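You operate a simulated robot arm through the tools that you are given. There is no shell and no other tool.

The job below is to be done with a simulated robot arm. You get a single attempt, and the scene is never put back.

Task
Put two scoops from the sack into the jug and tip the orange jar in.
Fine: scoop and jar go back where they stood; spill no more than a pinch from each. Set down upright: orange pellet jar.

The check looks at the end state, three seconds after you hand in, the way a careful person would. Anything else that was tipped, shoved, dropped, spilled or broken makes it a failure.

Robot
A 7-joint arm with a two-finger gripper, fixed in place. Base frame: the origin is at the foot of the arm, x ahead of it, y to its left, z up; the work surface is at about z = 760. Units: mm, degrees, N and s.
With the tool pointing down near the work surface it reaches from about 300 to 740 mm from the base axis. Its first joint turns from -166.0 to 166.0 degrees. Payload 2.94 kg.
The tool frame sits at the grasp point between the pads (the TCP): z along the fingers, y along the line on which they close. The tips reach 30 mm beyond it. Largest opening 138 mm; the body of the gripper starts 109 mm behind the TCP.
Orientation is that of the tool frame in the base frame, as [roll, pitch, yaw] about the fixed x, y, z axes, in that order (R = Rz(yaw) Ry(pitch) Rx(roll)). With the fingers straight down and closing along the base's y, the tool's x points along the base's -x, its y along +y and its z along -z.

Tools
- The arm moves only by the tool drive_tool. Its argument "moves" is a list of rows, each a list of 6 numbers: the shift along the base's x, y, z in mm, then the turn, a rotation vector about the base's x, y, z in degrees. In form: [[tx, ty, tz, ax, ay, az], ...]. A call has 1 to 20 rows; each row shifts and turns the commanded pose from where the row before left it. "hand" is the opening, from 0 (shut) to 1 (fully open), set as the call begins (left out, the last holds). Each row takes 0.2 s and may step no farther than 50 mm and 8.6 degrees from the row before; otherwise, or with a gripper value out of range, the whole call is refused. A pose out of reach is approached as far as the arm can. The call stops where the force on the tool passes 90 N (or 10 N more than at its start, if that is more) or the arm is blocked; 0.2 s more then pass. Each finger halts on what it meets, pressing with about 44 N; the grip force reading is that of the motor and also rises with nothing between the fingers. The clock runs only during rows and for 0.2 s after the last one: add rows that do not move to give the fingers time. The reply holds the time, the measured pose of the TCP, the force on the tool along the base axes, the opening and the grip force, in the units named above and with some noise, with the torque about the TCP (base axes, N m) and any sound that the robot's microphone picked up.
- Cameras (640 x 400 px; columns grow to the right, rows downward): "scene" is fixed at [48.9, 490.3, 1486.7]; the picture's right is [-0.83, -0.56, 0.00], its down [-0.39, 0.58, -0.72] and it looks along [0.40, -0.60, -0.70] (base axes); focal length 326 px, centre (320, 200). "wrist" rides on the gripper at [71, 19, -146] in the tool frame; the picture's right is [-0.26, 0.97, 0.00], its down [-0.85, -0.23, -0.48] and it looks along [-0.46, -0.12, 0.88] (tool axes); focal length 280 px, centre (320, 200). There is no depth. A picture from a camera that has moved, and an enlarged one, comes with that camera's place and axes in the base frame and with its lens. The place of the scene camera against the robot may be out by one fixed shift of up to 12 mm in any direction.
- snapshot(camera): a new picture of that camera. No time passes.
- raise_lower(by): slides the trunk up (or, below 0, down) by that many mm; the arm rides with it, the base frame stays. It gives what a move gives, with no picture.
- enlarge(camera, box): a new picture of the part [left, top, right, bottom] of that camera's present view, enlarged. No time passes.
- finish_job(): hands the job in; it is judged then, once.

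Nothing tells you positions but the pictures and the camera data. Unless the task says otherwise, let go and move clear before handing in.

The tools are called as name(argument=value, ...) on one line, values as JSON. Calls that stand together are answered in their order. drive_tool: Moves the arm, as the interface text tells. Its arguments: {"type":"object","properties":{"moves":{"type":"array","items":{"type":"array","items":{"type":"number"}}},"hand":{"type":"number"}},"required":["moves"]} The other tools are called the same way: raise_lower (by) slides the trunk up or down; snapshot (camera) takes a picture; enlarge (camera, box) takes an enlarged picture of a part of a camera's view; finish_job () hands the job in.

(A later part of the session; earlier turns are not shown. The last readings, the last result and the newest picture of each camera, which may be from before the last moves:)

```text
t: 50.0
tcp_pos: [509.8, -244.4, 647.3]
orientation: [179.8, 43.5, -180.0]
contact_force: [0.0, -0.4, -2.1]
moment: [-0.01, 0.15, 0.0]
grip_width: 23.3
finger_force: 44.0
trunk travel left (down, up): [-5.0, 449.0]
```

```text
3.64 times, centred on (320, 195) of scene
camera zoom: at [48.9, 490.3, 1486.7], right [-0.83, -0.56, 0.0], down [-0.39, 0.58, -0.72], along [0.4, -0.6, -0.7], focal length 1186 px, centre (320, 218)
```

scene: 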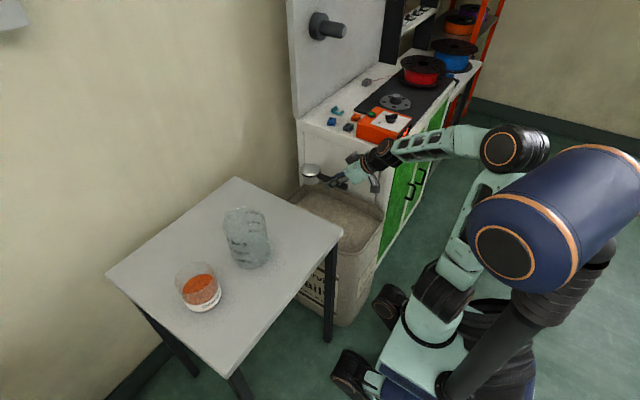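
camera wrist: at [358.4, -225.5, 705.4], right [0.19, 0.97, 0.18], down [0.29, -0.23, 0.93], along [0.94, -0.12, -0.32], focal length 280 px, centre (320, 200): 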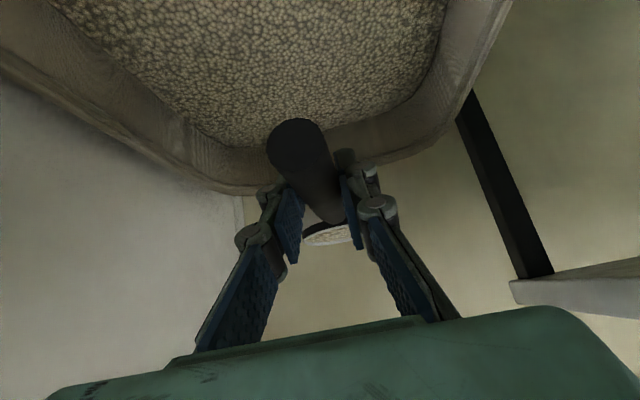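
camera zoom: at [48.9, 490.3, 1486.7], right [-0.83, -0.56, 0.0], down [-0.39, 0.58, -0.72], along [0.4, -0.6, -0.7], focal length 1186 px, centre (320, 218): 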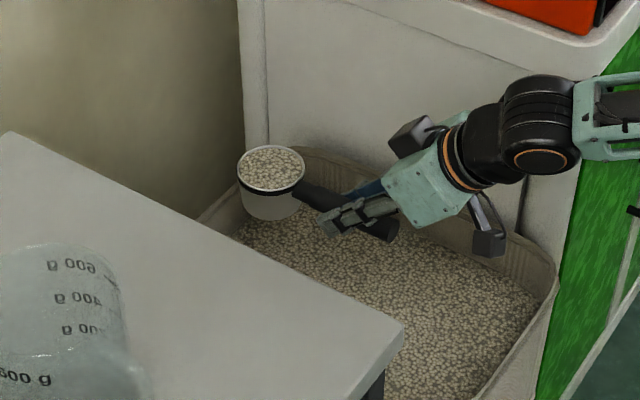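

The scoop is full and level with its rim. Raising the trunk back to where the dump rehearsal worked.

raise_lower(by=170)

drive_tool(moves=[[0, 0, 15, 0, 0, 0], [0, 0, 25, 0, 0, 0], [0, 0, 30, 0, 0, 0], [0, 0, 30, 0, 0, 0], [0, 0, 30, 0, 0, 0], [0, 0, 15, 0, 0, 0], [0, 10, 0, 0, 0, 3], [0, 15, 0, 0, 0, 5], [0, 20, 0, 0, 0, 6], [0, 20, 0, 0, 0, 6], [0, 20, 0, 0, 0, 6], [0, 20, 0, 0, 0, 6], [0, 20, 0, 0, 0, 6], [0, 20, 0, 0, 0, 6], [0, 20, 0, 0, 0, 6], [0, 20, 0, 0, 0, 6], [0, 10, 0, 0, 0, 4], [0, 0, 0, 0, 0, 0]])

snapshot(camera="scene")

snapshot(camera="wrist")

```text
t: 52.0
tcp_pos: [509.5, -244.1, 817.4]
orientation: [179.7, 43.4, -179.9]
contact_force: [-0.2, 0.2, -1.9]
moment: [0.01, 0.18, -0.02]
grip_width: 23.2
finger_force: 44.0
trunk travel left (down, up): [-175.0, 279.0]
```

```text
t: 55.8
tcp_pos: [510.3, -49.3, 961.7]
orientation: [179.8, 43.5, -119.9]
contact_force: [-0.6, 0.2, -3.0]
moment: [-0.15, 0.1, 0.01]
grip_width: 23.5
finger_force: 43.7
trunk travel left (down, up): [-175.0, 279.0]
```

```text
taken
```

scene: 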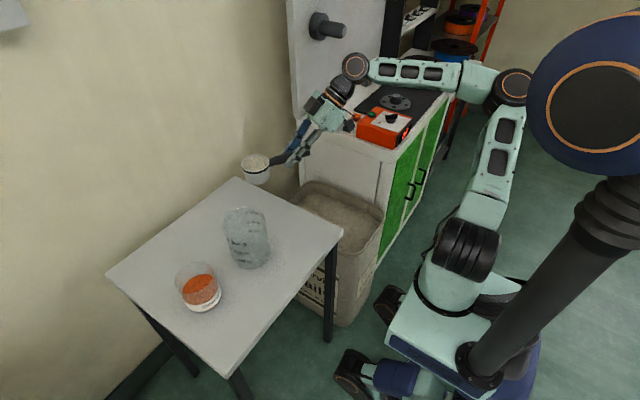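

```text
taken
camera wrist: at [418.6, -171.2, 1019.6], right [-0.74, 0.64, 0.18], down [0.34, 0.13, 0.93], along [0.57, 0.75, -0.32], focal length 280 px, centre (320, 200)
```

wrist: 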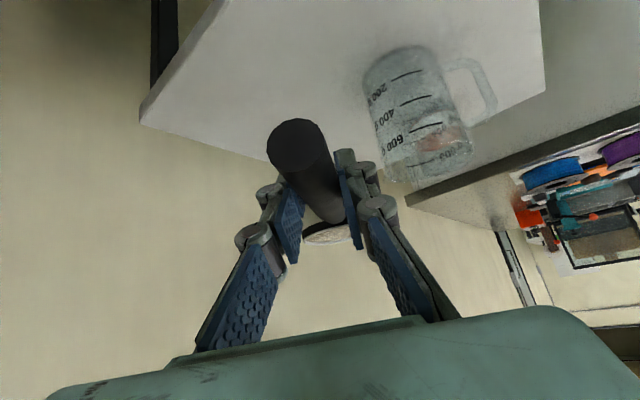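

The scoop is still full. Continuing over the jug with 30° of yaw left.

drive_tool(moves=[[0, 10, 0, 0, 0, 4], [0, 15, 0, 0, 0, 6], [1, 20, 0, 0, 0, 6], [1, 20, 0, 0, 0, 6], [1, 20, 0, 0, 0, 5], [1, 16, 0, 0, 0, 3], [1, 10, 0, 0, 0, 0], [0, 0, 0, 0, 0, 0]])

enlarge(camera="scene", box=[200, 140, 320, 280])

snapshot(camera="wrist")

```text
t: 57.6
tcp_pos: [515.6, 62.5, 963.1]
orientation: [179.8, 43.5, -89.9]
contact_force: [-0.5, -0.2, -2.5]
moment: [-0.17, -0.02, 0.01]
grip_width: 23.2
finger_force: 44.2
trunk travel left (down, up): [-175.0, 279.0]
```

```text
2.86 times, centred on (260, 210) of scene
camera zoom: at [48.9, 490.3, 1486.7], right [-0.83, -0.56, 0.0], down [-0.39, 0.58, -0.72], along [0.4, -0.6, -0.7], focal length 932 px, centre (491, 171)
```

zoom: 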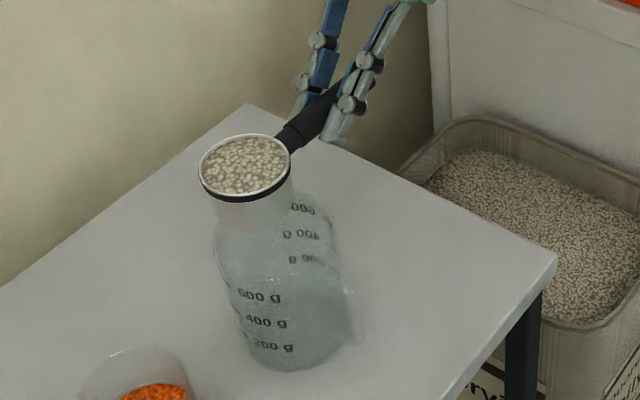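

```text
taken
camera wrist: at [496.8, -89.6, 1019.7], right [-0.97, 0.19, 0.18], down [0.23, 0.29, 0.93], along [0.12, 0.94, -0.32], focal length 280 px, centre (320, 200)
```

wrist: 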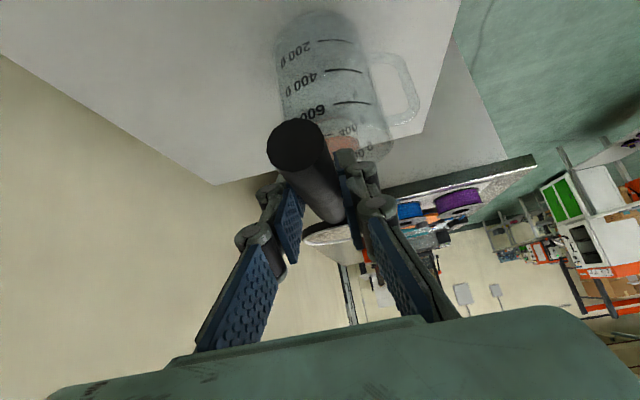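

The cup is centred over the jug, offset about 17 mm in +x so the pouring lip sits over the middle. Lowering a little and rolling gradually.

drive_tool(moves=[[0, 0, -8, 0, 0, 0], [0, -1, -8, 0, 0, 0], [0, -1, 0, 0, -4, 0], [0, 0, 0, 0, -6, 0], [0, 0, 0, 0, -6, 0], [0, 0, 0, 0, -6, 0], [0, 0, 0, 0, -6, 0], [0, 0, 0, 0, -6, 0], [0, 0, 0, 0, -6, 0], [0, 0, 0, 0, 0, 0]])

enlarge(camera="scene", box=[200, 140, 320, 280])

```text
t: 59.8
tcp_pos: [514.8, 59.6, 947.0]
orientation: [-131.0, 31.8, -58.5]
contact_force: [1.2, 1.1, -3.1]
moment: [-0.16, 0.01, 0.0]
grip_width: 23.2
finger_force: 44.0
trunk travel left (down, up): [-175.0, 279.0]
```

```text
2.86 times, centred on (260, 210) of scene
camera zoom: at [48.9, 490.3, 1486.7], right [-0.83, -0.56, 0.0], down [-0.39, 0.58, -0.72], along [0.4, -0.6, -0.7], focal length 932 px, centre (491, 171)
```

zoom: 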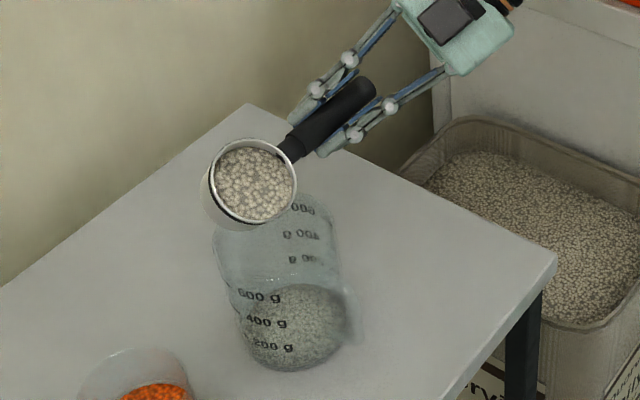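

Pellets are landing cleanly in the jug with no spill visible. Continuing the roll until the scoop is empty.

drive_tool(moves=[[0, 0, 0, 0, -5, 0], [0, 0, 0, 0, -5, 0], [0, 0, 0, 0, -5, 0], [0, 0, 0, 0, -5, 0], [0, 0, 0, 0, -5, 0], [0, 0, 0, 0, -6, 0], [0, 0, 0, 0, -6, 0], [0, 0, 0, 0, -6, 0], [0, 0, 0, 0, -6, 0], [0, 0, 0, 0, -6, 0], [0, 0, 0, 0, -6, 0], [0, 0, 0, 0, -6, 0], [0, 0, 0, 0, -6, 0], [0, 0, 0, 0, -6, 0], [0, 0, 0, 0, 0, 0], [0, 0, 0, 0, 0, 0]])

enlarge(camera="scene", box=[200, 140, 320, 280])

snapshot(camera="wrist")

```text
t: 63.2
tcp_pos: [514.6, 59.8, 947.0]
orientation: [-68.3, -19.6, -50.3]
contact_force: [0.3, 0.1, -1.3]
moment: [-0.08, 0.03, 0.04]
grip_width: 23.3
finger_force: 44.0
trunk travel left (down, up): [-175.0, 279.0]
```

```text
2.86 times, centred on (260, 210) of scene
camera zoom: at [48.9, 490.3, 1486.7], right [-0.83, -0.56, 0.0], down [-0.39, 0.58, -0.72], along [0.4, -0.6, -0.7], focal length 932 px, centre (491, 171)
```

zoom: 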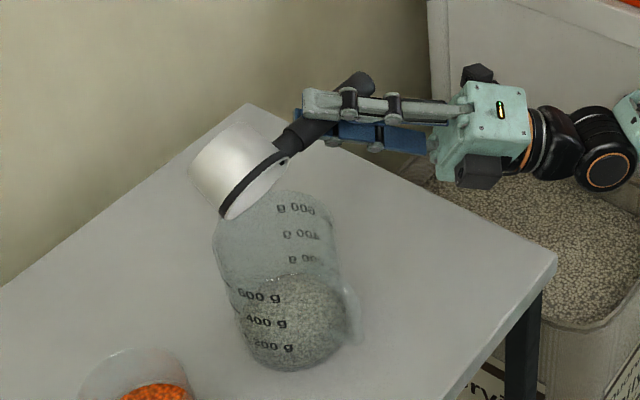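

```text
taken
camera wrist: at [474.7, -92.1, 903.2], right [0.31, 0.19, -0.93], down [-0.93, 0.29, -0.25], along [0.22, 0.94, 0.26], focal length 280 px, centre (320, 200)
```

wrist: 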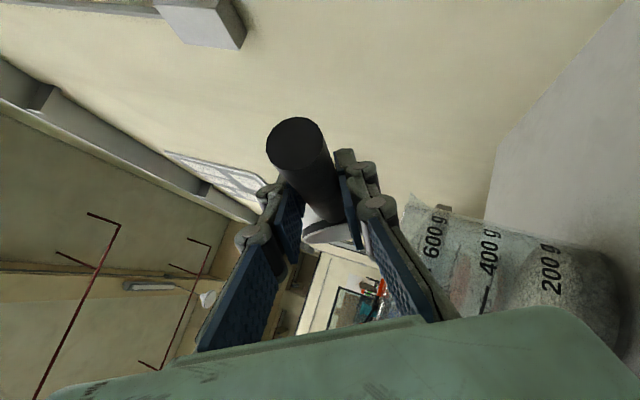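

The scoop is empty (weight is back to the bare-scoop reading) and the table is clean. Rolling back upright and returning to the sack.

drive_tool(moves=[[0, 0, 0, 0, 8, 0], [0, 0, 0, 0, 8, 0], [0, 0, 0, 0, 8, 0], [0, 0, 0, 0, 8, 0], [0, 0, 0, 0, 8, 0], [0, 0, 0, 0, 8, 0], [0, 0, 0, 0, 8, 0], [0, 0, 0, 0, 8, 0], [0, 0, 0, 0, 8, 0], [0, 0, 0, 0, 8, 0], [0, 0, 0, 0, 8, 0], [0, 0, 0, 0, 8, 0], [0, 0, 0, 0, 8, 0], [0, 0, 0, 0, 8, 0], [0, 1, 8, 0, 7, 0], [0, 1, 8, 0, 0, 0], [0, 0, 0, 0, 0, 0]])

drive_tool(moves=[[-1, -20, 0, 0, 0, -4], [-1, -25, 0, 0, 0, -8], [-1, -30, 0, 0, 0, -8], [-1, -30, 0, 0, 0, -8], [-1, -30, 0, 0, 0, -8], [0, -30, 0, 0, 0, -8], [0, -30, 0, 0, 0, -8], [0, -30, 0, 0, 0, -8], [0, -30, 0, 0, 0, -8], [0, -25, 0, 0, 0, -8], [0, -20, 0, 0, 0, -8], [0, -8, 0, 0, 0, -6], [0, 0, -15, 0, 0, 0], [0, 0, -25, 0, 0, 0], [0, 0, -15, 0, 0, 0], [0, 0, 0, 0, 0, 0]])

snapshot(camera="scene")

enlarge(camera="scene", box=[100, 160, 400, 350])

```text
t: 66.8
tcp_pos: [515.4, 61.4, 962.4]
orientation: [179.9, 43.5, -90.0]
contact_force: [0.0, 1.4, -1.1]
moment: [-0.11, 0.05, 0.0]
grip_width: 23.2
finger_force: 43.6
trunk travel left (down, up): [-175.0, 279.0]
```

```text
t: 70.2
tcp_pos: [509.4, -245.5, 908.1]
orientation: [179.8, 43.6, -180.0]
contact_force: [-0.2, 0.4, -1.0]
moment: [-0.02, 0.11, -0.04]
grip_width: 23.3
finger_force: 44.1
trunk travel left (down, up): [-175.0, 279.0]
```

```text
taken
```

scene: 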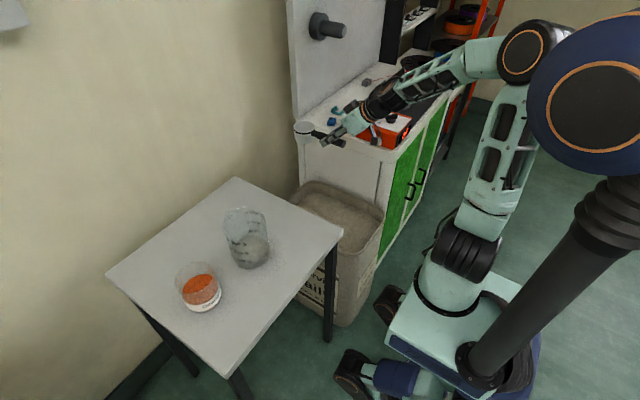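

```text
2.11 times, centred on (250, 255) of scene
camera zoom: at [48.9, 490.3, 1486.7], right [-0.83, -0.56, 0.0], down [-0.39, 0.58, -0.72], along [0.4, -0.6, -0.7], focal length 687 px, centre (467, 84)
```

zoom: 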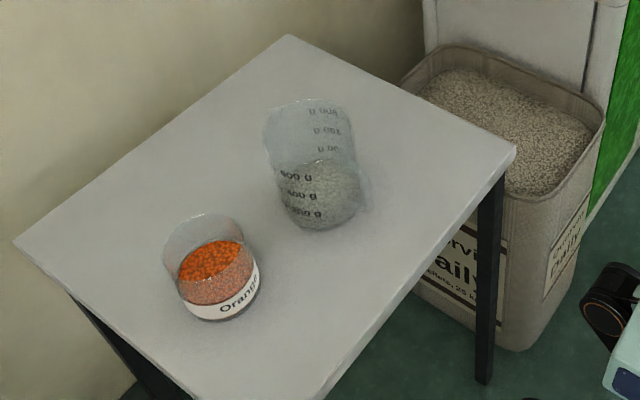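

The table is clean and the jug holds the first scoop. Going for the second with the same motion.

raise_lower(by=-170)

drive_tool(moves=[[-10, 0, -10, 0, 7.5, 0], [-10, 0, -10, 0, 7.5, 0], [-9, 0, -10, 0, 7.5, 0], [0, 0, -10, 0, 7.5, 0], [0, 0, -10, 0, 7.5, 0], [0, 0, -10, 0, 7.5, 0], [0, 0, -10, 0, 7.5, 0], [0, 0, -10, 0, 7.5, 0], [0, 0, -15, 0, 0, 0], [0, 0, -15, 0, 0, 0], [0, 0, -15, 0, 0, 0], [0, 0, -15, 0, 0, 0], [0, 0, -15, 0, 0, 0], [0, 0, -15, 0, 0, 0], [0, 0, -10, 0, 0, 0], [0, 0, -10, 0, 0, 0], [0, 0, -10, 0, 0, 0], [0, 0, 0, 0, 0, 0]])

drive_tool(moves=[[15, 0, 0, 0, 0, 0], [15, 0, 0, 0, 0, 0], [15, 0, 0, 0, 0, 0], [15, 0, 0, 0, 0, 0], [-5, 0, -6, 0, -7.5, 0], [-5, 0, -6, 0, -7.5, 0], [-5, 0, -6, 0, -7.5, 0], [-5, 0, -5, 0, -7.5, 0], [-5, 0, -5, 0, -7.5, 0], [-5, 0, -5, 0, -7.5, 0], [0, 0, 0, 0, 0, 0]])

enlarge(camera="wrist", box=[220, 100, 440, 320])

```text
t: 72.1
tcp_pos: [510.7, -246.7, 738.6]
orientation: [179.8, 43.6, -179.9]
contact_force: [0.4, -1.0, -1.1]
moment: [0.0, 0.12, 0.0]
grip_width: 23.0
finger_force: 44.3
trunk travel left (down, up): [-5.0, 449.0]
```

```text
t: 75.9
tcp_pos: [400.4, -215.9, 598.1]
orientation: [178.0, 21.5, -180.0]
contact_force: [-0.3, 0.3, -1.0]
moment: [0.01, 0.04, 0.01]
grip_width: 23.3
finger_force: 44.6
out of reach, approached as far as the arm can: row 3, 4, 5, 6, 7, 8, 12, 13, 14, 16
trunk travel left (down, up): [-5.0, 449.0]
```

```text
t: 78.3
tcp_pos: [390.5, -219.3, 586.8]
orientation: [178.1, 65.6, -180.0]
contact_force: [-0.3, 0.0, -1.7]
moment: [0.05, 0.11, -0.01]
grip_width: 23.2
finger_force: 44.1
out of reach, approached as far as the arm can: row 1, 2, 3, 4, 8, 9, 10
trunk travel left (down, up): [-5.0, 449.0]
```

```text
1.82 times, centred on (330, 210) of wrist
camera zoom: at [227.7, -205.4, 583.5], right [0.08, 0.96, 0.25], down [-0.08, -0.25, 0.97], along [0.99, -0.1, 0.05], focal length 510 px, centre (302, 182)
```

zoom: 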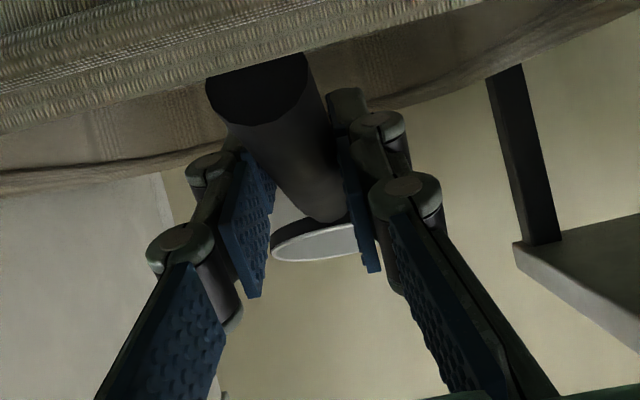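

The arm hit a reach limit, drifted back and ended nose-up near the sack's rear rim. There was no contact force. I'll look at the situation before doing anything.

snapshot(camera="scene")

enlarge(camera="scene", box=[280, 130, 440, 270])

```text
taken
```

scene: 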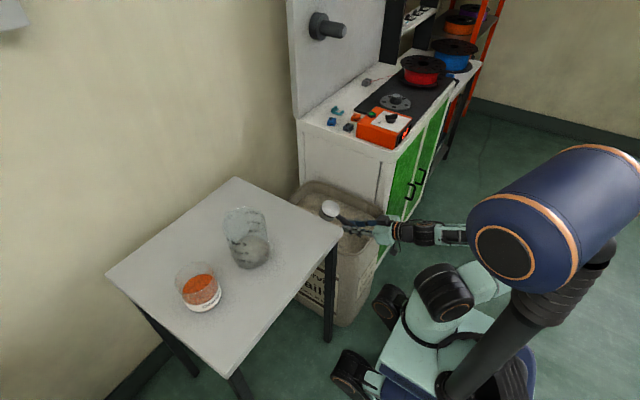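

```text
2.86 times, centred on (360, 200) of scene
camera zoom: at [48.9, 490.3, 1486.7], right [-0.83, -0.56, 0.0], down [-0.39, 0.58, -0.72], along [0.4, -0.6, -0.7], focal length 932 px, centre (206, 200)
```

zoom: 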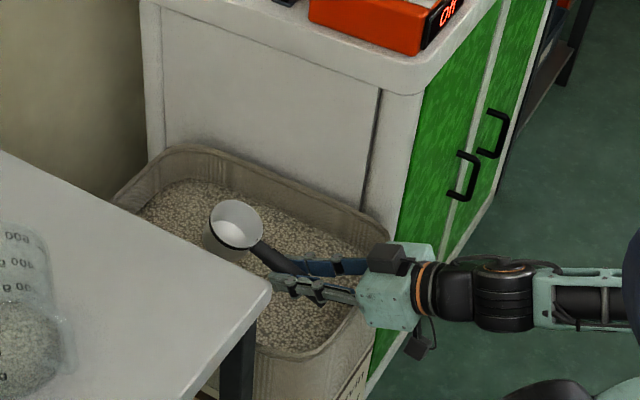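

The gripper is just hovering over the rear rim and nothing has been disturbed. I'll raise the trunk straight up and bring the arm back to its known pose.

raise_lower(by=170)

drive_tool(moves=[[0, 0, 30, 0, 0, 0], [0, 0, 40, 0, 0, 0], [0, 0, 40, 0, 0, 0], [0, 0, 40, 0, 0, 0], [0, 0, 0, 0, 0, 0]])

snapshot(camera="scene")

```text
t: 80.2
tcp_pos: [389.1, -219.2, 757.1]
orientation: [178.0, 65.6, -180.0]
contact_force: [-0.6, -0.2, -1.0]
moment: [-0.02, 0.1, -0.03]
grip_width: 23.2
finger_force: 44.1
trunk travel left (down, up): [-175.0, 279.0]
```

```text
t: 81.4
tcp_pos: [395.7, -231.6, 905.1]
orientation: [178.2, 65.5, -179.8]
contact_force: [0.2, -0.9, -0.9]
moment: [-0.03, 0.11, -0.01]
grip_width: 23.2
finger_force: 44.0
out of reach, approached as far as the arm can: row 1, 2
trunk travel left (down, up): [-175.0, 279.0]
```

```text
taken
```

scene: 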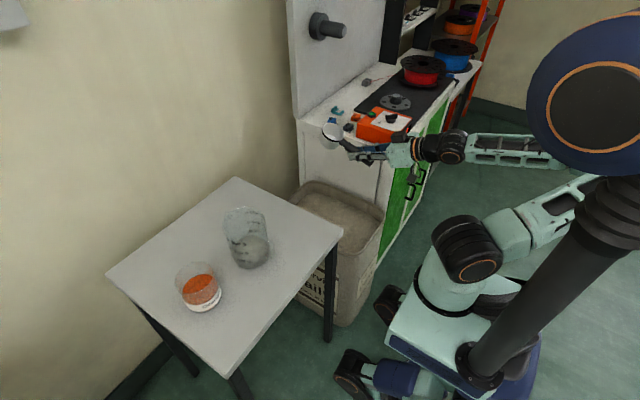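

drive_tool(moves=[[25, 0, 0, 0, 0, 0], [25, -4, 0, 0, 0, 0], [25, -4, 0, 0, 0, 0], [25, -4, 0, 0, 0, 0], [15, -2, 0, 0, 7.3, 0], [0, 0, 0, 0, 7.3, 0], [0, 0, 0, 0, 7.3, 0], [0, 0, 0, 0, 0, 0]])

snapshot(camera="scene")

```text
t: 83.2
tcp_pos: [510.3, -245.6, 905.4]
orientation: [178.0, 43.6, -179.9]
contact_force: [0.3, 0.3, -1.1]
moment: [0.03, 0.08, 0.02]
grip_width: 23.1
finger_force: 44.1
trunk travel left (down, up): [-175.0, 279.0]
```

```text
taken
```

scene: 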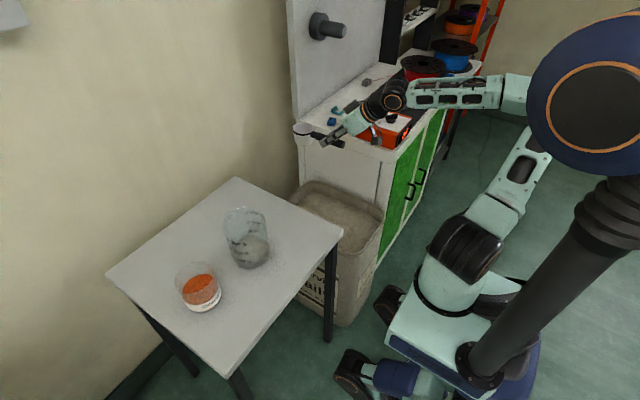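

The elbow now sits differently than on the first scoop. I'll rehearse the nose-down pitch here, high above the sack, where a reach problem would be harmless.

drive_tool(moves=[[0, 0, -5, -1, 7.5, 0], [0, 0, -5, -1, 7.5, 0], [0, 0, -5, 0, 7.5, 0], [0, 0, -5, 0, 7.5, 0], [0, 0, 0, 0, 0, 0]])

```text
t: 84.4
tcp_pos: [510.6, -244.9, 884.7]
orientation: [180.0, 13.5, -178.9]
contact_force: [-0.8, -0.2, -1.0]
moment: [0.01, 0.07, 0.0]
grip_width: 23.0
finger_force: 44.7
trunk travel left (down, up): [-175.0, 279.0]
```

drive_tool(moves=[[0, 0, -5, 0, 7.5, 0], [0, 0, -5, 0, 7.5, 0], [0, 0, -5, 0, 7.5, -0.5], [0, 0, -5, 0, 7.5, -0.5], [0, 0, 0, 0, 0, 0]])

snapshot(camera="scene")

```text
t: 85.6
tcp_pos: [510.1, -245.7, 865.0]
orientation: [179.5, -16.4, -179.9]
contact_force: [0.3, 0.3, -1.7]
moment: [0.0, 0.04, 0.0]
grip_width: 23.3
finger_force: 43.9
trunk travel left (down, up): [-175.0, 279.0]
```

```text
taken
```

scene: 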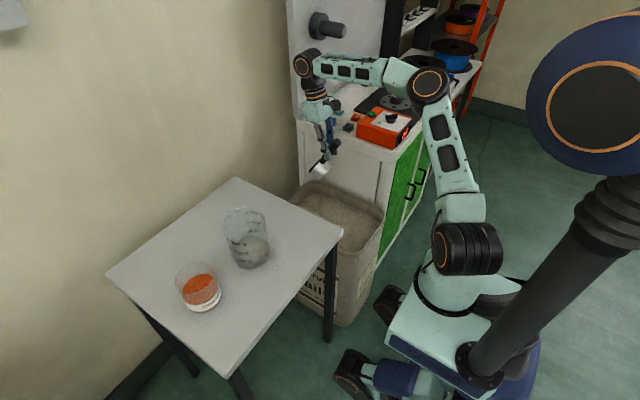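

That pose works with the elbow up, as on the first scoop. Lowering the trunk, then plunging in checked stages.

raise_lower(by=-170)

drive_tool(moves=[[0, 0, -15, 0, 0, 0], [0, 0, -20, 0, 0, 0], [0, 0, -20, 0, 0, 0], [0, 0, -20, 0, 0, 0], [0, 0, -15, 0, 0, 0], [0, 0, 0, 0, 0, 0]])

```text
t: 87.5
tcp_pos: [511.0, -246.1, 695.2]
orientation: [179.6, -16.4, -179.8]
contact_force: [0.1, 0.2, -1.0]
moment: [-0.03, 0.01, -0.02]
grip_width: 22.8
finger_force: 44.2
trunk travel left (down, up): [-5.0, 449.0]
```

```text
t: 88.9
tcp_pos: [510.6, -246.6, 605.8]
orientation: [179.5, -16.5, -179.8]
contact_force: [0.0, -0.5, -1.4]
moment: [0.02, 0.05, 0.01]
grip_width: 23.3
finger_force: 43.7
trunk travel left (down, up): [-5.0, 449.0]
```

drive_tool(moves=[[0, 0, -15, 0, 0, 0], [0, 0, -15, 0, 0, 0], [0, 0, -15, 0, 0, 0], [0, 0, -12, 0, 0, 0], [0, 0, -10, 0, 0, 0], [12, 0, 0, 0, 0, 0], [12, 0, 0, 0, 0, 0], [8, 0, 0, 0, 0, 0], [0, 0, 0, 0, 0, 0]])

enlarge(camera="wrist", box=[220, 100, 440, 320])

```text
t: 90.9
tcp_pos: [542.8, -246.1, 539.0]
orientation: [179.5, -16.4, -179.8]
contact_force: [-0.9, 0.4, -2.3]
moment: [-0.02, 0.01, 0.03]
grip_width: 23.4
finger_force: 43.9
trunk travel left (down, up): [-5.0, 449.0]
```

```text
1.82 times, centred on (330, 210) of wrist
camera zoom: at [515.9, -227.0, 698.6], right [0.25, 0.97, -0.07], down [0.95, -0.23, 0.22], along [0.19, -0.12, -0.97], focal length 510 px, centre (302, 182)
```

zoom: 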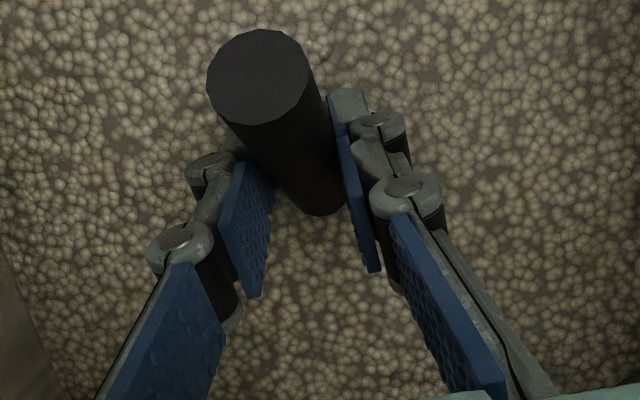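

The cup is buried again at the same depth. Levelling while submerged, then lifting.

drive_tool(moves=[[-5, 0, -6, 0, -7.5, 0], [-5, 0, -6, 0, -7.5, 0], [-5, 0, -6, 0, -7.5, 0], [-5, 0, -5, 0, -7.5, 0], [-5, 0, -5, 0, -7.5, 0], [-5, 0, -5, 0, -7.5, 0], [0, 0, 0, 0, 0, 0]])

```text
t: 92.5
tcp_pos: [511.0, -245.0, 505.1]
orientation: [179.6, 28.7, -179.8]
contact_force: [0.8, -0.4, -2.0]
moment: [0.0, 0.16, -0.03]
grip_width: 23.4
finger_force: 43.9
trunk travel left (down, up): [-5.0, 449.0]
```

drive_tool(moves=[[0, 0, 8, 0, -5, 0], [0, 0, 8, 0, -5, 0], [0, 0, 8, 0, -5, 0], [0, 0, 10, 0, 0, 0], [0, 0, 10, 0, 0, 0], [0, 0, 12, 0, 0, 0], [0, 0, 15, 0, 0, 0], [0, 0, 20, 0, 0, 0], [0, 0, 20, 0, 0, 0], [0, 0, 15, 0, 0, 0], [0, 0, 10, 0, 0, 0], [0, 0, 5, 0, 0, 0], [0, 0, 0, 0, 0, 0]])

enlarge(camera="scene", box=[260, 140, 380, 250])

snapshot(camera="scene")

```text
t: 95.3
tcp_pos: [514.1, -244.7, 647.0]
orientation: [179.7, 43.7, -179.8]
contact_force: [-0.4, 0.0, -3.0]
moment: [-0.01, 0.2, 0.0]
grip_width: 23.6
finger_force: 43.9
trunk travel left (down, up): [-5.0, 449.0]
```

```text
3.64 times, centred on (320, 195) of scene
camera zoom: at [48.9, 490.3, 1486.7], right [-0.83, -0.56, 0.0], down [-0.39, 0.58, -0.72], along [0.4, -0.6, -0.7], focal length 1186 px, centre (320, 218)
```

zoom: 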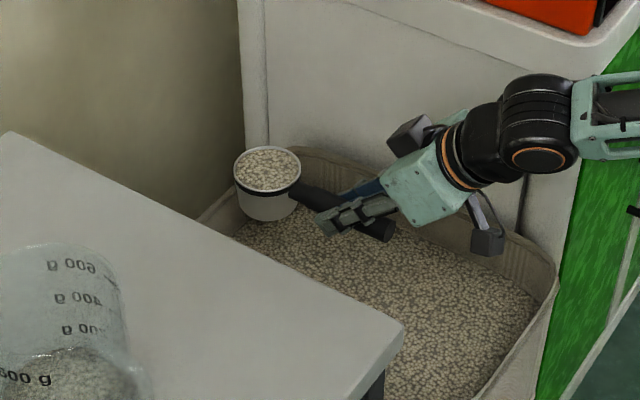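

```text
taken
```

scene: 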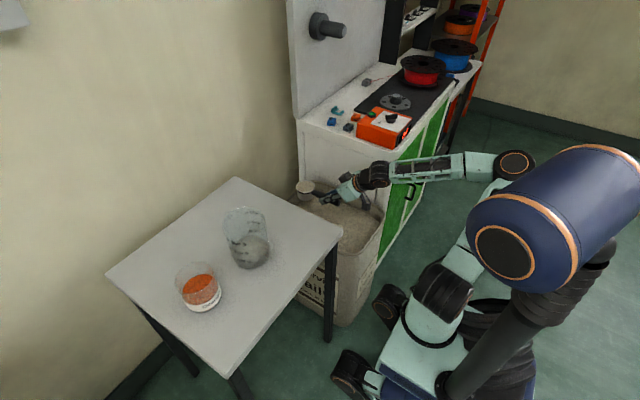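

The second scoop is full. Repeating the carry in checked stages.

raise_lower(by=170)

drive_tool(moves=[[0, 0, 15, 0, 0, 0], [0, 0, 25, 0, 0, 0], [0, 0, 30, 0, 0, 0], [0, 0, 30, 0, 0, 0], [0, 0, 30, 0, 0, 0], [0, 0, 15, 0, 0, 0], [0, 10, 0, 0, 0, 3], [0, 15, 0, 0, 0, 5], [0, 20, 0, 0, 0, 6], [0, 0, 0, 0, 0, 0]])

```text
t: 97.2
tcp_pos: [513.3, -246.7, 817.1]
orientation: [179.6, 43.6, -179.8]
contact_force: [-0.8, -0.2, -1.6]
moment: [-0.01, 0.17, 0.02]
grip_width: 23.3
finger_force: 43.8
trunk travel left (down, up): [-175.0, 279.0]
```

```text
t: 99.4
tcp_pos: [513.1, -200.7, 960.5]
orientation: [179.6, 43.7, -165.7]
contact_force: [0.1, -0.3, -1.7]
moment: [-0.07, 0.18, -0.01]
grip_width: 23.5
finger_force: 43.9
trunk travel left (down, up): [-175.0, 279.0]
```

drive_tool(moves=[[0, 15, 0, 0, 0, 5], [0, 20, 0, 0, 0, 6], [0, 20, 0, 0, 0, 6], [0, 20, 0, 0, 0, 6], [0, 20, 0, 0, 0, 6], [0, 20, 0, 0, 0, 6], [0, 20, 0, 0, 0, 6], [0, 10, 0, 0, 0, 3], [0, 0, 0, 0, 0, 0]])

drive_tool(moves=[[0, 10, 0, 0, 0, 4], [0, 20, 0, 0, 0, 6], [0, 20, 0, 0, 0, 6], [0, 20, 0, 0, 0, 6], [0, 20, 0, 0, 0, 6], [0, 16, 0, 0, 0, 4], [0, 10, 0, 0, 0, 0], [0, 0, 0, 0, 0, 0]])

enlarge(camera="scene", box=[200, 140, 320, 280])

snapshot(camera="wrist")

```text
t: 101.4
tcp_pos: [514.1, -55.6, 962.1]
orientation: [179.7, 43.6, -121.7]
contact_force: [0.7, -0.6, -2.0]
moment: [-0.15, 0.12, 0.02]
grip_width: 23.4
finger_force: 44.4
trunk travel left (down, up): [-175.0, 279.0]
```

```text
t: 103.2
tcp_pos: [512.5, 60.7, 961.3]
orientation: [179.8, 43.6, -89.7]
contact_force: [-1.4, 0.2, -3.1]
moment: [-0.18, 0.0, 0.01]
grip_width: 23.4
finger_force: 43.9
trunk travel left (down, up): [-175.0, 279.0]
```

```text
2.86 times, centred on (260, 210) of scene
camera zoom: at [48.9, 490.3, 1486.7], right [-0.83, -0.56, 0.0], down [-0.39, 0.58, -0.72], along [0.4, -0.6, -0.7], focal length 932 px, centre (491, 171)
```

zoom: 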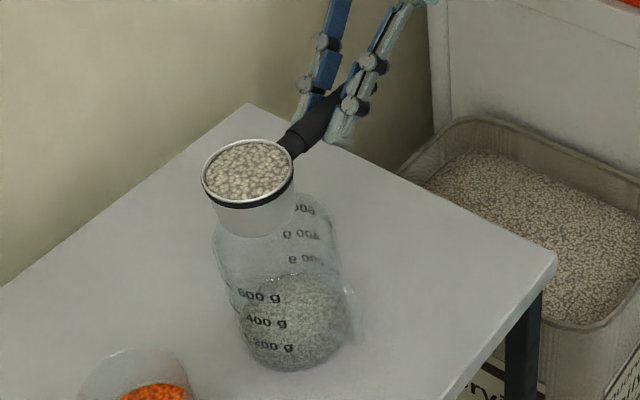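

```text
taken
camera wrist: at [494.5, -90.6, 1018.9], right [-0.97, 0.18, 0.18], down [0.23, 0.29, 0.93], along [0.11, 0.94, -0.32], focal length 280 px, centre (320, 200)
```

wrist: 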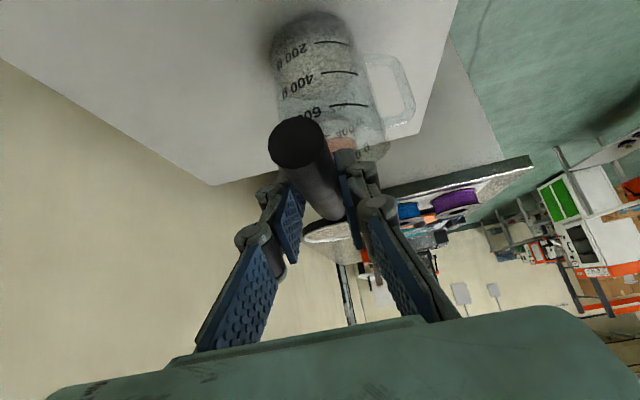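

Same pose as before, so I'll pour the second scoop the same way.

drive_tool(moves=[[1, 0, -7, 0, 0, 0], [1, 0, -7, 0, 0, 0], [0, 0, 0, 0, -4, 0], [0, 0, 0, 0, -6, 0], [0, 0, 0, 0, -6, 0], [0, 0, 0, 0, -6, 0], [0, 0, 0, 0, -6, 0], [0, 0, 0, 0, -6, 0], [0, 0, 0, 0, -6, 0], [0, 0, 0, 0, 0, 0]])

drive_tool(moves=[[0, 0, 0, 0, -5, 0], [0, 0, 0, 0, -5, 0], [0, 0, 0, 0, -5, 0], [0, 0, 0, 0, -5, 0], [0, 0, 0, 0, -5, 0], [0, 0, 0, 0, -6, 0], [0, 0, 0, 0, -6, 0], [0, 0, 0, 0, -6, 0], [0, 0, 0, 0, -6, 0], [0, 0, 0, 0, -6, 0], [0, 0, 0, 0, -6, 0], [0, 0, 0, 0, -6, 0], [0, 0, 0, 0, -6, 0], [0, 0, 0, 0, -6, 0], [0, 0, 0, 0, 0, 0], [0, 0, 0, 0, 0, 0]])

enlarge(camera="scene", box=[200, 140, 320, 280])

```text
t: 105.4
tcp_pos: [514.5, 59.9, 947.8]
orientation: [-131.0, 31.7, -58.3]
contact_force: [-0.4, 1.0, -2.2]
moment: [-0.14, 0.05, -0.02]
grip_width: 23.6
finger_force: 44.3
trunk travel left (down, up): [-175.0, 279.0]
```

```text
t: 108.8
tcp_pos: [514.3, 60.0, 947.7]
orientation: [-68.5, -19.7, -50.2]
contact_force: [-0.1, -0.6, -0.9]
moment: [-0.08, 0.01, 0.01]
grip_width: 23.4
finger_force: 44.2
trunk travel left (down, up): [-175.0, 279.0]
```

```text
2.86 times, centred on (260, 210) of scene
camera zoom: at [48.9, 490.3, 1486.7], right [-0.83, -0.56, 0.0], down [-0.39, 0.58, -0.72], along [0.4, -0.6, -0.7], focal length 932 px, centre (491, 171)
```

zoom: 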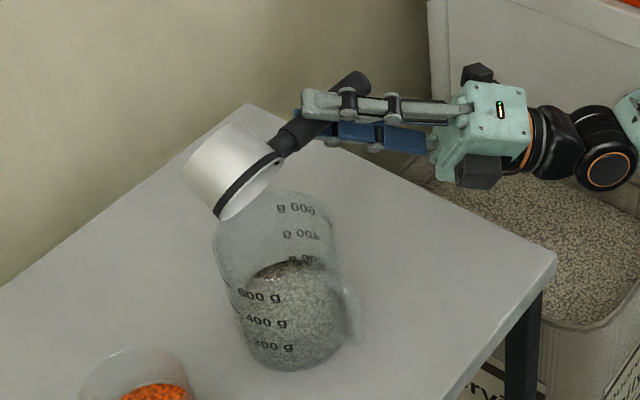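

Both scoops are in. Rolling back and carrying the scoop to the spot it came from, at TCP (522, 37.6) with its original yaw.

drive_tool(moves=[[0, 0, 0, 0, 8, 0], [0, 0, 0, 0, 8, 0], [0, 0, 0, 0, 8, 0], [0, 0, 0, 0, 8, 0], [0, 0, 0, 0, 8, 0], [0, 0, 0, 0, 8, 0], [0, 0, 0, 0, 8, 0], [0, 0, 0, 0, 8, 0], [0, 0, 0, 0, 8, 0], [0, 0, 0, 0, 8, 0], [0, 0, 0, 0, 8, 0], [0, 0, 0, 0, 8, 0], [0, 0, 0, 0, 8, 0], [0, 0, 0, 0, 8, 0], [0, 0, 8, 0, 7, 0], [0, 0, 8, 0, 0, 0], [0, 0, 0, 0, 0, 0]])

drive_tool(moves=[[0, -3, 2, 0, 0, -4], [0, -3, 2, 0, 0, -8], [0, -3, 2, 0, 0, -8], [1, -3, 2, 0, 0, -8], [1, -2, 0, 0, 0, -8], [1, -2, 0, 0, 0, -8], [1, -2, 0, 0, 0, -8], [1, -2, 0, 0, 0, -8], [1, -2, 0, 0, 0, -8], [1, -1, 0, 0, 0, -8], [0, 0, 0, 0, 0, -8], [0, 0, 0, 0, 0, -6], [0, 0, 0, 0, 0, -4.5], [0, 0, 0, 0, 0, 0]])

snapshot(camera="scene")

```text
t: 112.4
tcp_pos: [514.3, 59.8, 963.2]
orientation: [179.6, 43.6, -89.8]
contact_force: [-0.6, -0.4, -1.5]
moment: [-0.11, 0.0, -0.04]
grip_width: 23.5
finger_force: 44.7
trunk travel left (down, up): [-175.0, 279.0]
```

```text
t: 115.4
tcp_pos: [522.2, 37.5, 971.2]
orientation: [179.7, 43.6, 175.7]
contact_force: [0.0, 0.0, -2.1]
moment: [0.0, 0.08, -0.02]
grip_width: 23.3
finger_force: 44.1
trunk travel left (down, up): [-175.0, 279.0]
```

```text
taken
```

scene: 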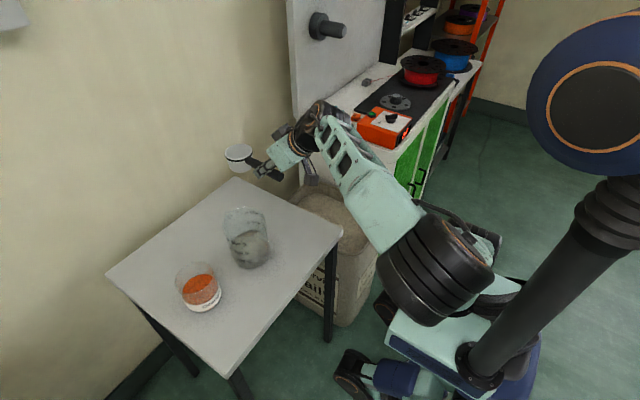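

drive_tool(moves=[[0, 0, -30, 0, 0, 0], [0, 0, -40, 0, 0, 0], [0, 0, -40, 0, 0, 0], [0, 0, -30, 0, 0, 0], [0, 0, -15, 0, 0, 0], [0, 0, -5, 0, 0, 0], [0, 0, 0, 0, 0, 0]])

enlarge(camera="scene", box=[210, 150, 330, 270])

snapshot(camera="wrist")

```text
t: 117.0
tcp_pos: [521.7, 37.6, 813.1]
orientation: [179.8, 43.6, 175.9]
contact_force: [-0.3, -0.4, -1.8]
moment: [-0.02, 0.08, 0.01]
grip_width: 23.3
finger_force: 43.8
trunk travel left (down, up): [-175.0, 279.0]
```

```text
3.33 times, centred on (270, 210) of scene
camera zoom: at [48.9, 490.3, 1486.7], right [-0.83, -0.56, 0.0], down [-0.39, 0.58, -0.72], along [0.4, -0.6, -0.7], focal length 1088 px, centre (487, 167)
```

zoom: 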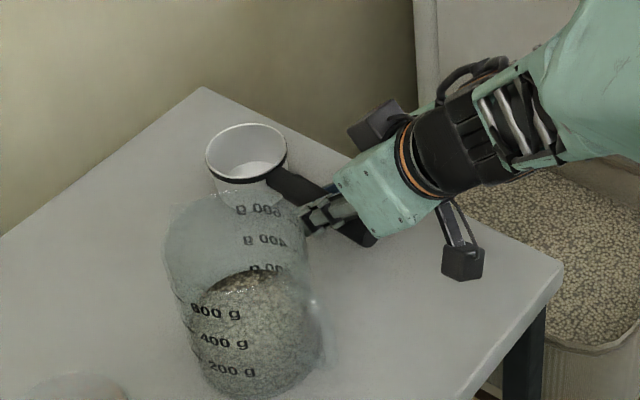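

```text
taken
camera wrist: at [371.2, 67.2, 869.5], right [0.26, 0.95, 0.18], down [0.27, -0.25, 0.93], along [0.93, -0.19, -0.32], focal length 280 px, centre (320, 200)
```

wrist: 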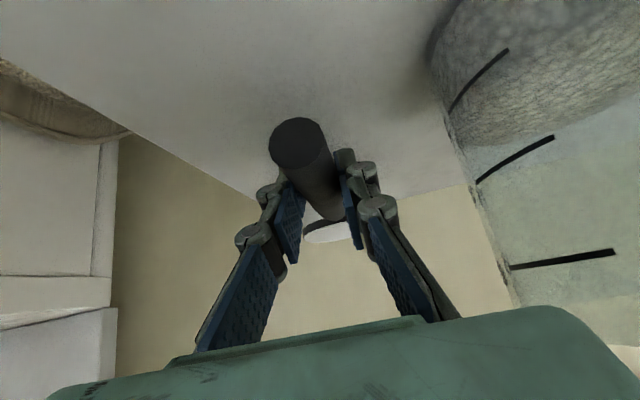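

The scoop hasn't slipped in the grip. Lowering the last 15 mm gently.

drive_tool(moves=[[0.5, 0, -6, 0, 0, -0.4], [0, 0, -4, 0, 0, 0], [0, 0, -2, 0, 0, 0], [0, 0, -2, 0, 0, 0], [0, 0, 0, 0, 0, 0], [0, 0, 0, 0, 0, 0]])

```text
t: 118.4
tcp_pos: [521.7, 37.8, 798.3]
orientation: [179.4, 43.9, 175.2]
contact_force: [-0.9, -0.1, 19.3]
moment: [-0.11, -1.37, -0.06]
grip_width: 23.2
finger_force: 44.7
trunk travel left (down, up): [-175.0, 279.0]
```

It's touching the table at 19 N. I'll relieve the pressure slightly and then release.

drive_tool(moves=[[0, 0, 0.7, 0, 0, 0], [0, 0, 0, 0, 0, 0]])

drive_tool(moves=[[0, 0, 0, 0, 0, 0], [0, 0, 0, 0, 0, 0], [0, 0, 0, 0, 0, 0]], hand=0.45)

enlarge(camera="scene", box=[210, 150, 330, 270])

snapshot(camera="wrist")

```text
t: 119.0
tcp_pos: [522.6, 36.6, 800.8]
orientation: [179.6, 43.9, 175.3]
contact_force: [4.1, -1.4, 16.7]
moment: [-0.12, -1.42, -0.13]
grip_width: 23.2
finger_force: 44.0
trunk travel left (down, up): [-175.0, 279.0]
```

```text
t: 119.8
tcp_pos: [522.0, 38.3, 798.7]
orientation: [179.7, 43.6, 175.4]
contact_force: [-0.9, 0.4, -0.5]
moment: [0.0, 0.02, -0.01]
grip_width: 61.8
finger_force: 0.1
trunk travel left (down, up): [-175.0, 279.0]
```

```text
3.33 times, centred on (270, 210) of scene
camera zoom: at [48.9, 490.3, 1486.7], right [-0.83, -0.56, 0.0], down [-0.39, 0.58, -0.72], along [0.4, -0.6, -0.7], focal length 1088 px, centre (487, 167)
```

zoom: 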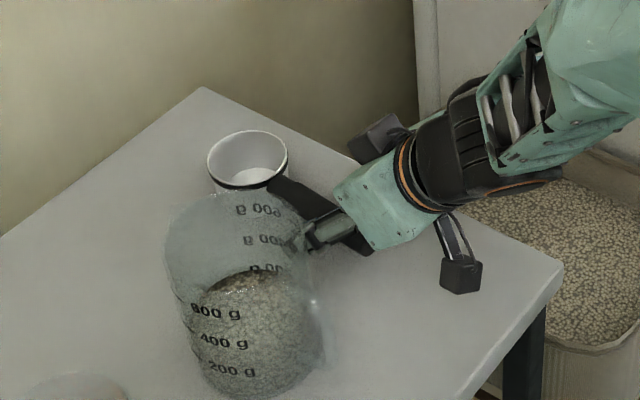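

```text
taken
camera wrist: at [372.2, 68.6, 855.6], right [0.26, 0.95, 0.18], down [0.27, -0.26, 0.93], along [0.93, -0.2, -0.32], focal length 280 px, centre (320, 200)
```

wrist: 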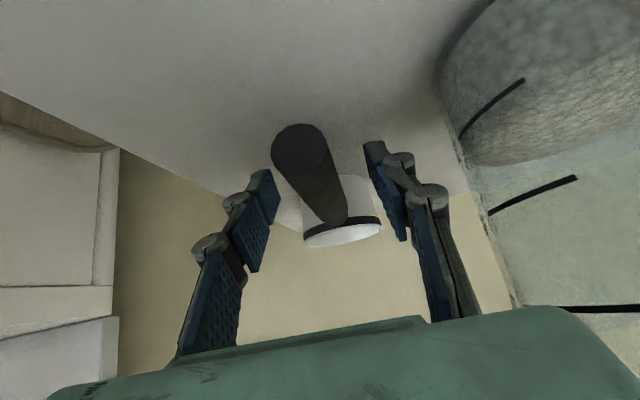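

The scoop is back in place and standing properly. I'll retreat straight up and move toward the jar for a close look.

drive_tool(moves=[[0, 0, 15, 0, 0, 0], [0, 0, 30, 0, 0, 0], [0, 0, 40, 0, 0, 0], [0, 0, 40, 0, 0, 0], [0, 0, 40, 0, 0, 0], [-10, 20, 20, 0, 0, 4], [-10, 40, 10, 0, 0, 5], [-10, 40, 0, 0, 0, 5], [-10, 40, 0, 0, 0, 5], [-10, 40, 0, 0, 0, 5], [-5, 40, 0, 0, 0, 5], [0, 30, 0, 0, 0, 0], [0, 0, 0, 0, 0, 0]])

snapshot(camera="wrist")

snapshot(camera="scene")

enlarge(camera="scene", box=[200, 160, 300, 280])

```text
t: 121.4
tcp_pos: [506.9, 69.9, 936.7]
orientation: [170.1, 36.0, 175.0]
contact_force: [-0.5, -1.0, -0.5]
moment: [0.07, -0.01, 0.0]
grip_width: 62.2
finger_force: 0.1
trunk travel left (down, up): [-175.0, 279.0]
stopped in row 7: the arm was blocked; the commanded pose is now the measured one
```

```text
taken
camera wrist: at [363.9, 76.9, 1015.1], right [0.2, 0.94, 0.29], down [0.41, -0.35, 0.85], along [0.89, -0.05, -0.45], focal length 280 px, centre (320, 200)
```

wrist: 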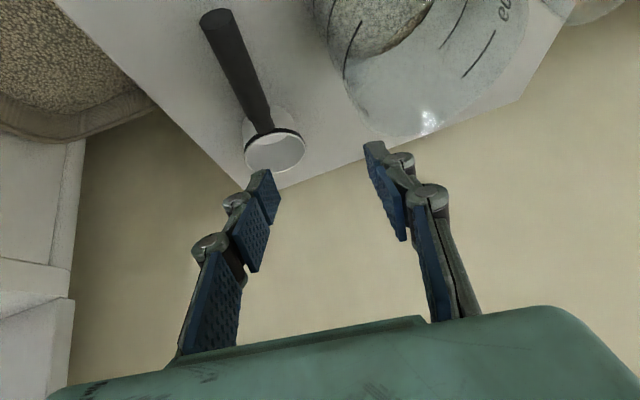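

```text
taken
```

scene: 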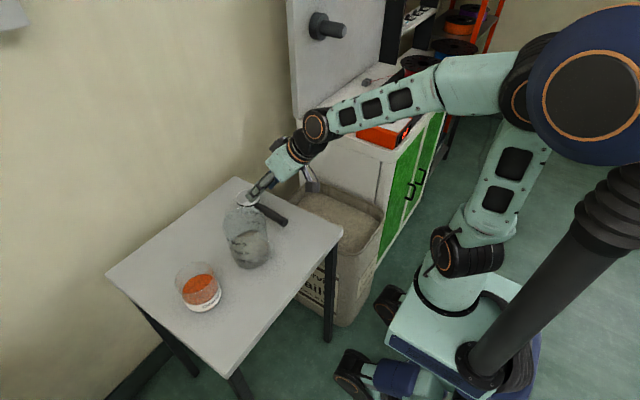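

```text
3.33 times, centred on (250, 220) of scene
camera zoom: at [48.9, 490.3, 1486.7], right [-0.83, -0.56, 0.0], down [-0.39, 0.58, -0.72], along [0.4, -0.6, -0.7], focal length 1088 px, centre (553, 133)
```

zoom: 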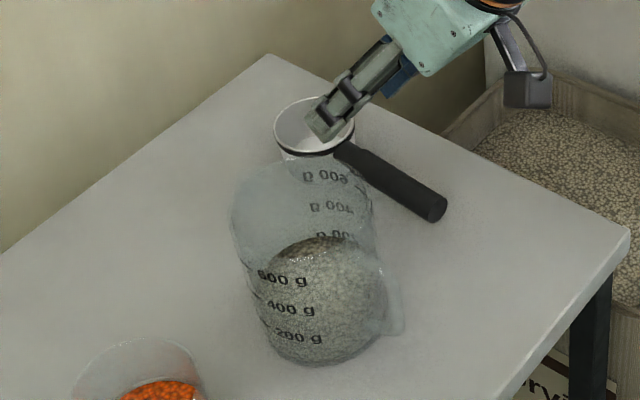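

The elbow bumped the robot's own trunk drum, a harmless self-block that touched nothing in the scene. I'll go tool-down, which keeps the elbow clear as at the start, then travel to the jar and look at it.

drive_tool(moves=[[0, 0, 20, -1.5, 7.3, 0], [0, 0, 20, -1.5, 7.3, 0], [0, 0, 10, -1.5, 7.3, 0], [0, 0, 10, -1.5, 7.3, 0], [0, 0, 0, -1.5, 7.2, 0], [0, 0, 0, 0, 0, 0]])

drive_tool(moves=[[0, 30, 5, 0, 0, 7.5], [0, 35, 5, 0, 0, 7.5], [-5, 35, 0, 0, 0, 7.5], [-10, 35, 0, 0, 0, 7.5], [-15, 35, 0, 0, 0, 7.5], [-20, 30, 0, 0, 0, 7.5], [0, 0, 0, 0, 0, 0]])

snapshot(camera="wrist")

snapshot(camera="scene")

```text
t: 122.8
tcp_pos: [506.9, 72.7, 999.3]
orientation: [-179.8, 0.0, 178.4]
contact_force: [0.2, 0.2, 0.0]
moment: [-0.03, 0.02, 0.0]
grip_width: 62.1
finger_force: 0.1
trunk travel left (down, up): [-175.0, 279.0]
```

```text
t: 124.4
tcp_pos: [473.8, 228.5, 1033.8]
orientation: [-179.8, 0.2, -136.4]
contact_force: [0.1, -0.7, 0.2]
moment: [0.05, -0.01, -0.01]
grip_width: 62.2
finger_force: 0.0
out of reach, approached as far as the arm can: row 6
trunk travel left (down, up): [-175.0, 279.0]
```

```text
taken
camera wrist: at [408.5, 194.7, 1179.8], right [-0.48, 0.88, 0.0], down [0.77, 0.42, 0.48], along [0.42, 0.23, -0.88], focal length 280 px, centre (320, 200)
```

wrist: 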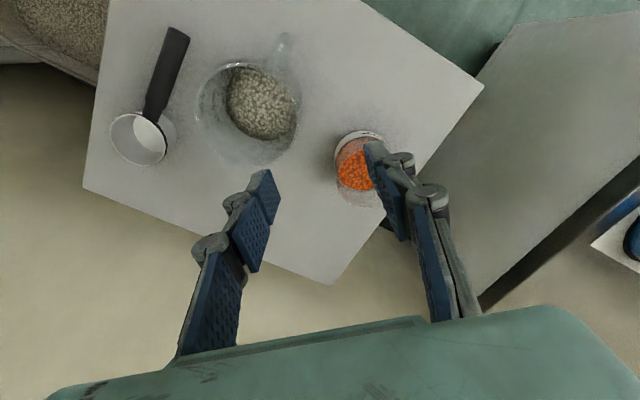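

```text
taken
```

scene: 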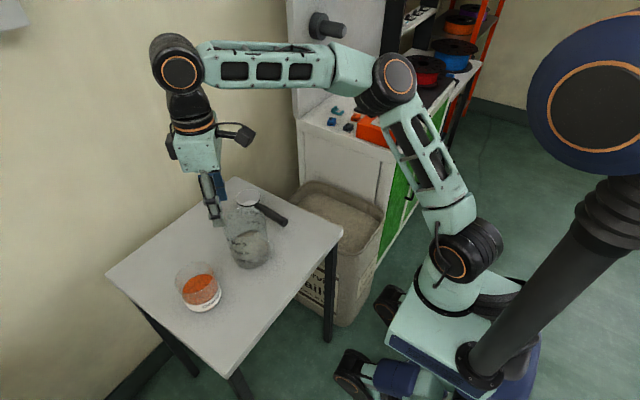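

drive_tool(moves=[[0, 10, -20, 0, 0, 0], [0, 15, -25, 0, 0, 0], [-5, 15, -25, 0, 0, 0], [-5, 0, -20, 0, 0, 0], [0, 0, 0, 0, 0, 0]], hand=0.95)

snapshot(camera="wrist")

enlarge(camera="scene", box=[130, 210, 290, 330])

```text
t: 125.6
tcp_pos: [467.2, 259.3, 960.7]
orientation: [-179.7, 0.1, -136.6]
contact_force: [0.4, 0.2, -0.4]
moment: [-0.04, -0.03, -0.03]
grip_width: 131.1
finger_force: 0.2
out of reach, approached as far as the arm can: row 3
trunk travel left (down, up): [-175.0, 279.0]
```

```text
taken
camera wrist: at [401.9, 225.0, 1106.8], right [-0.47, 0.88, 0.0], down [0.77, 0.42, 0.48], along [0.42, 0.22, -0.88], focal length 280 px, centre (320, 200)
```

wrist: 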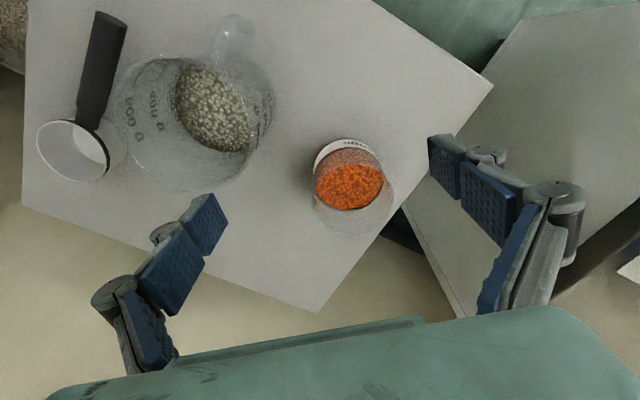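

```text
3.33 times, centred on (210, 270) of scene
camera zoom: at [48.9, 490.3, 1486.7], right [-0.83, -0.56, 0.0], down [-0.39, 0.58, -0.72], along [0.4, -0.6, -0.7], focal length 1088 px, centre (687, -33)
```

zoom: 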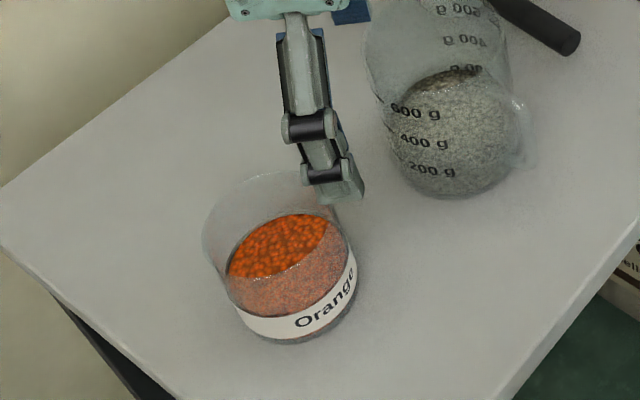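

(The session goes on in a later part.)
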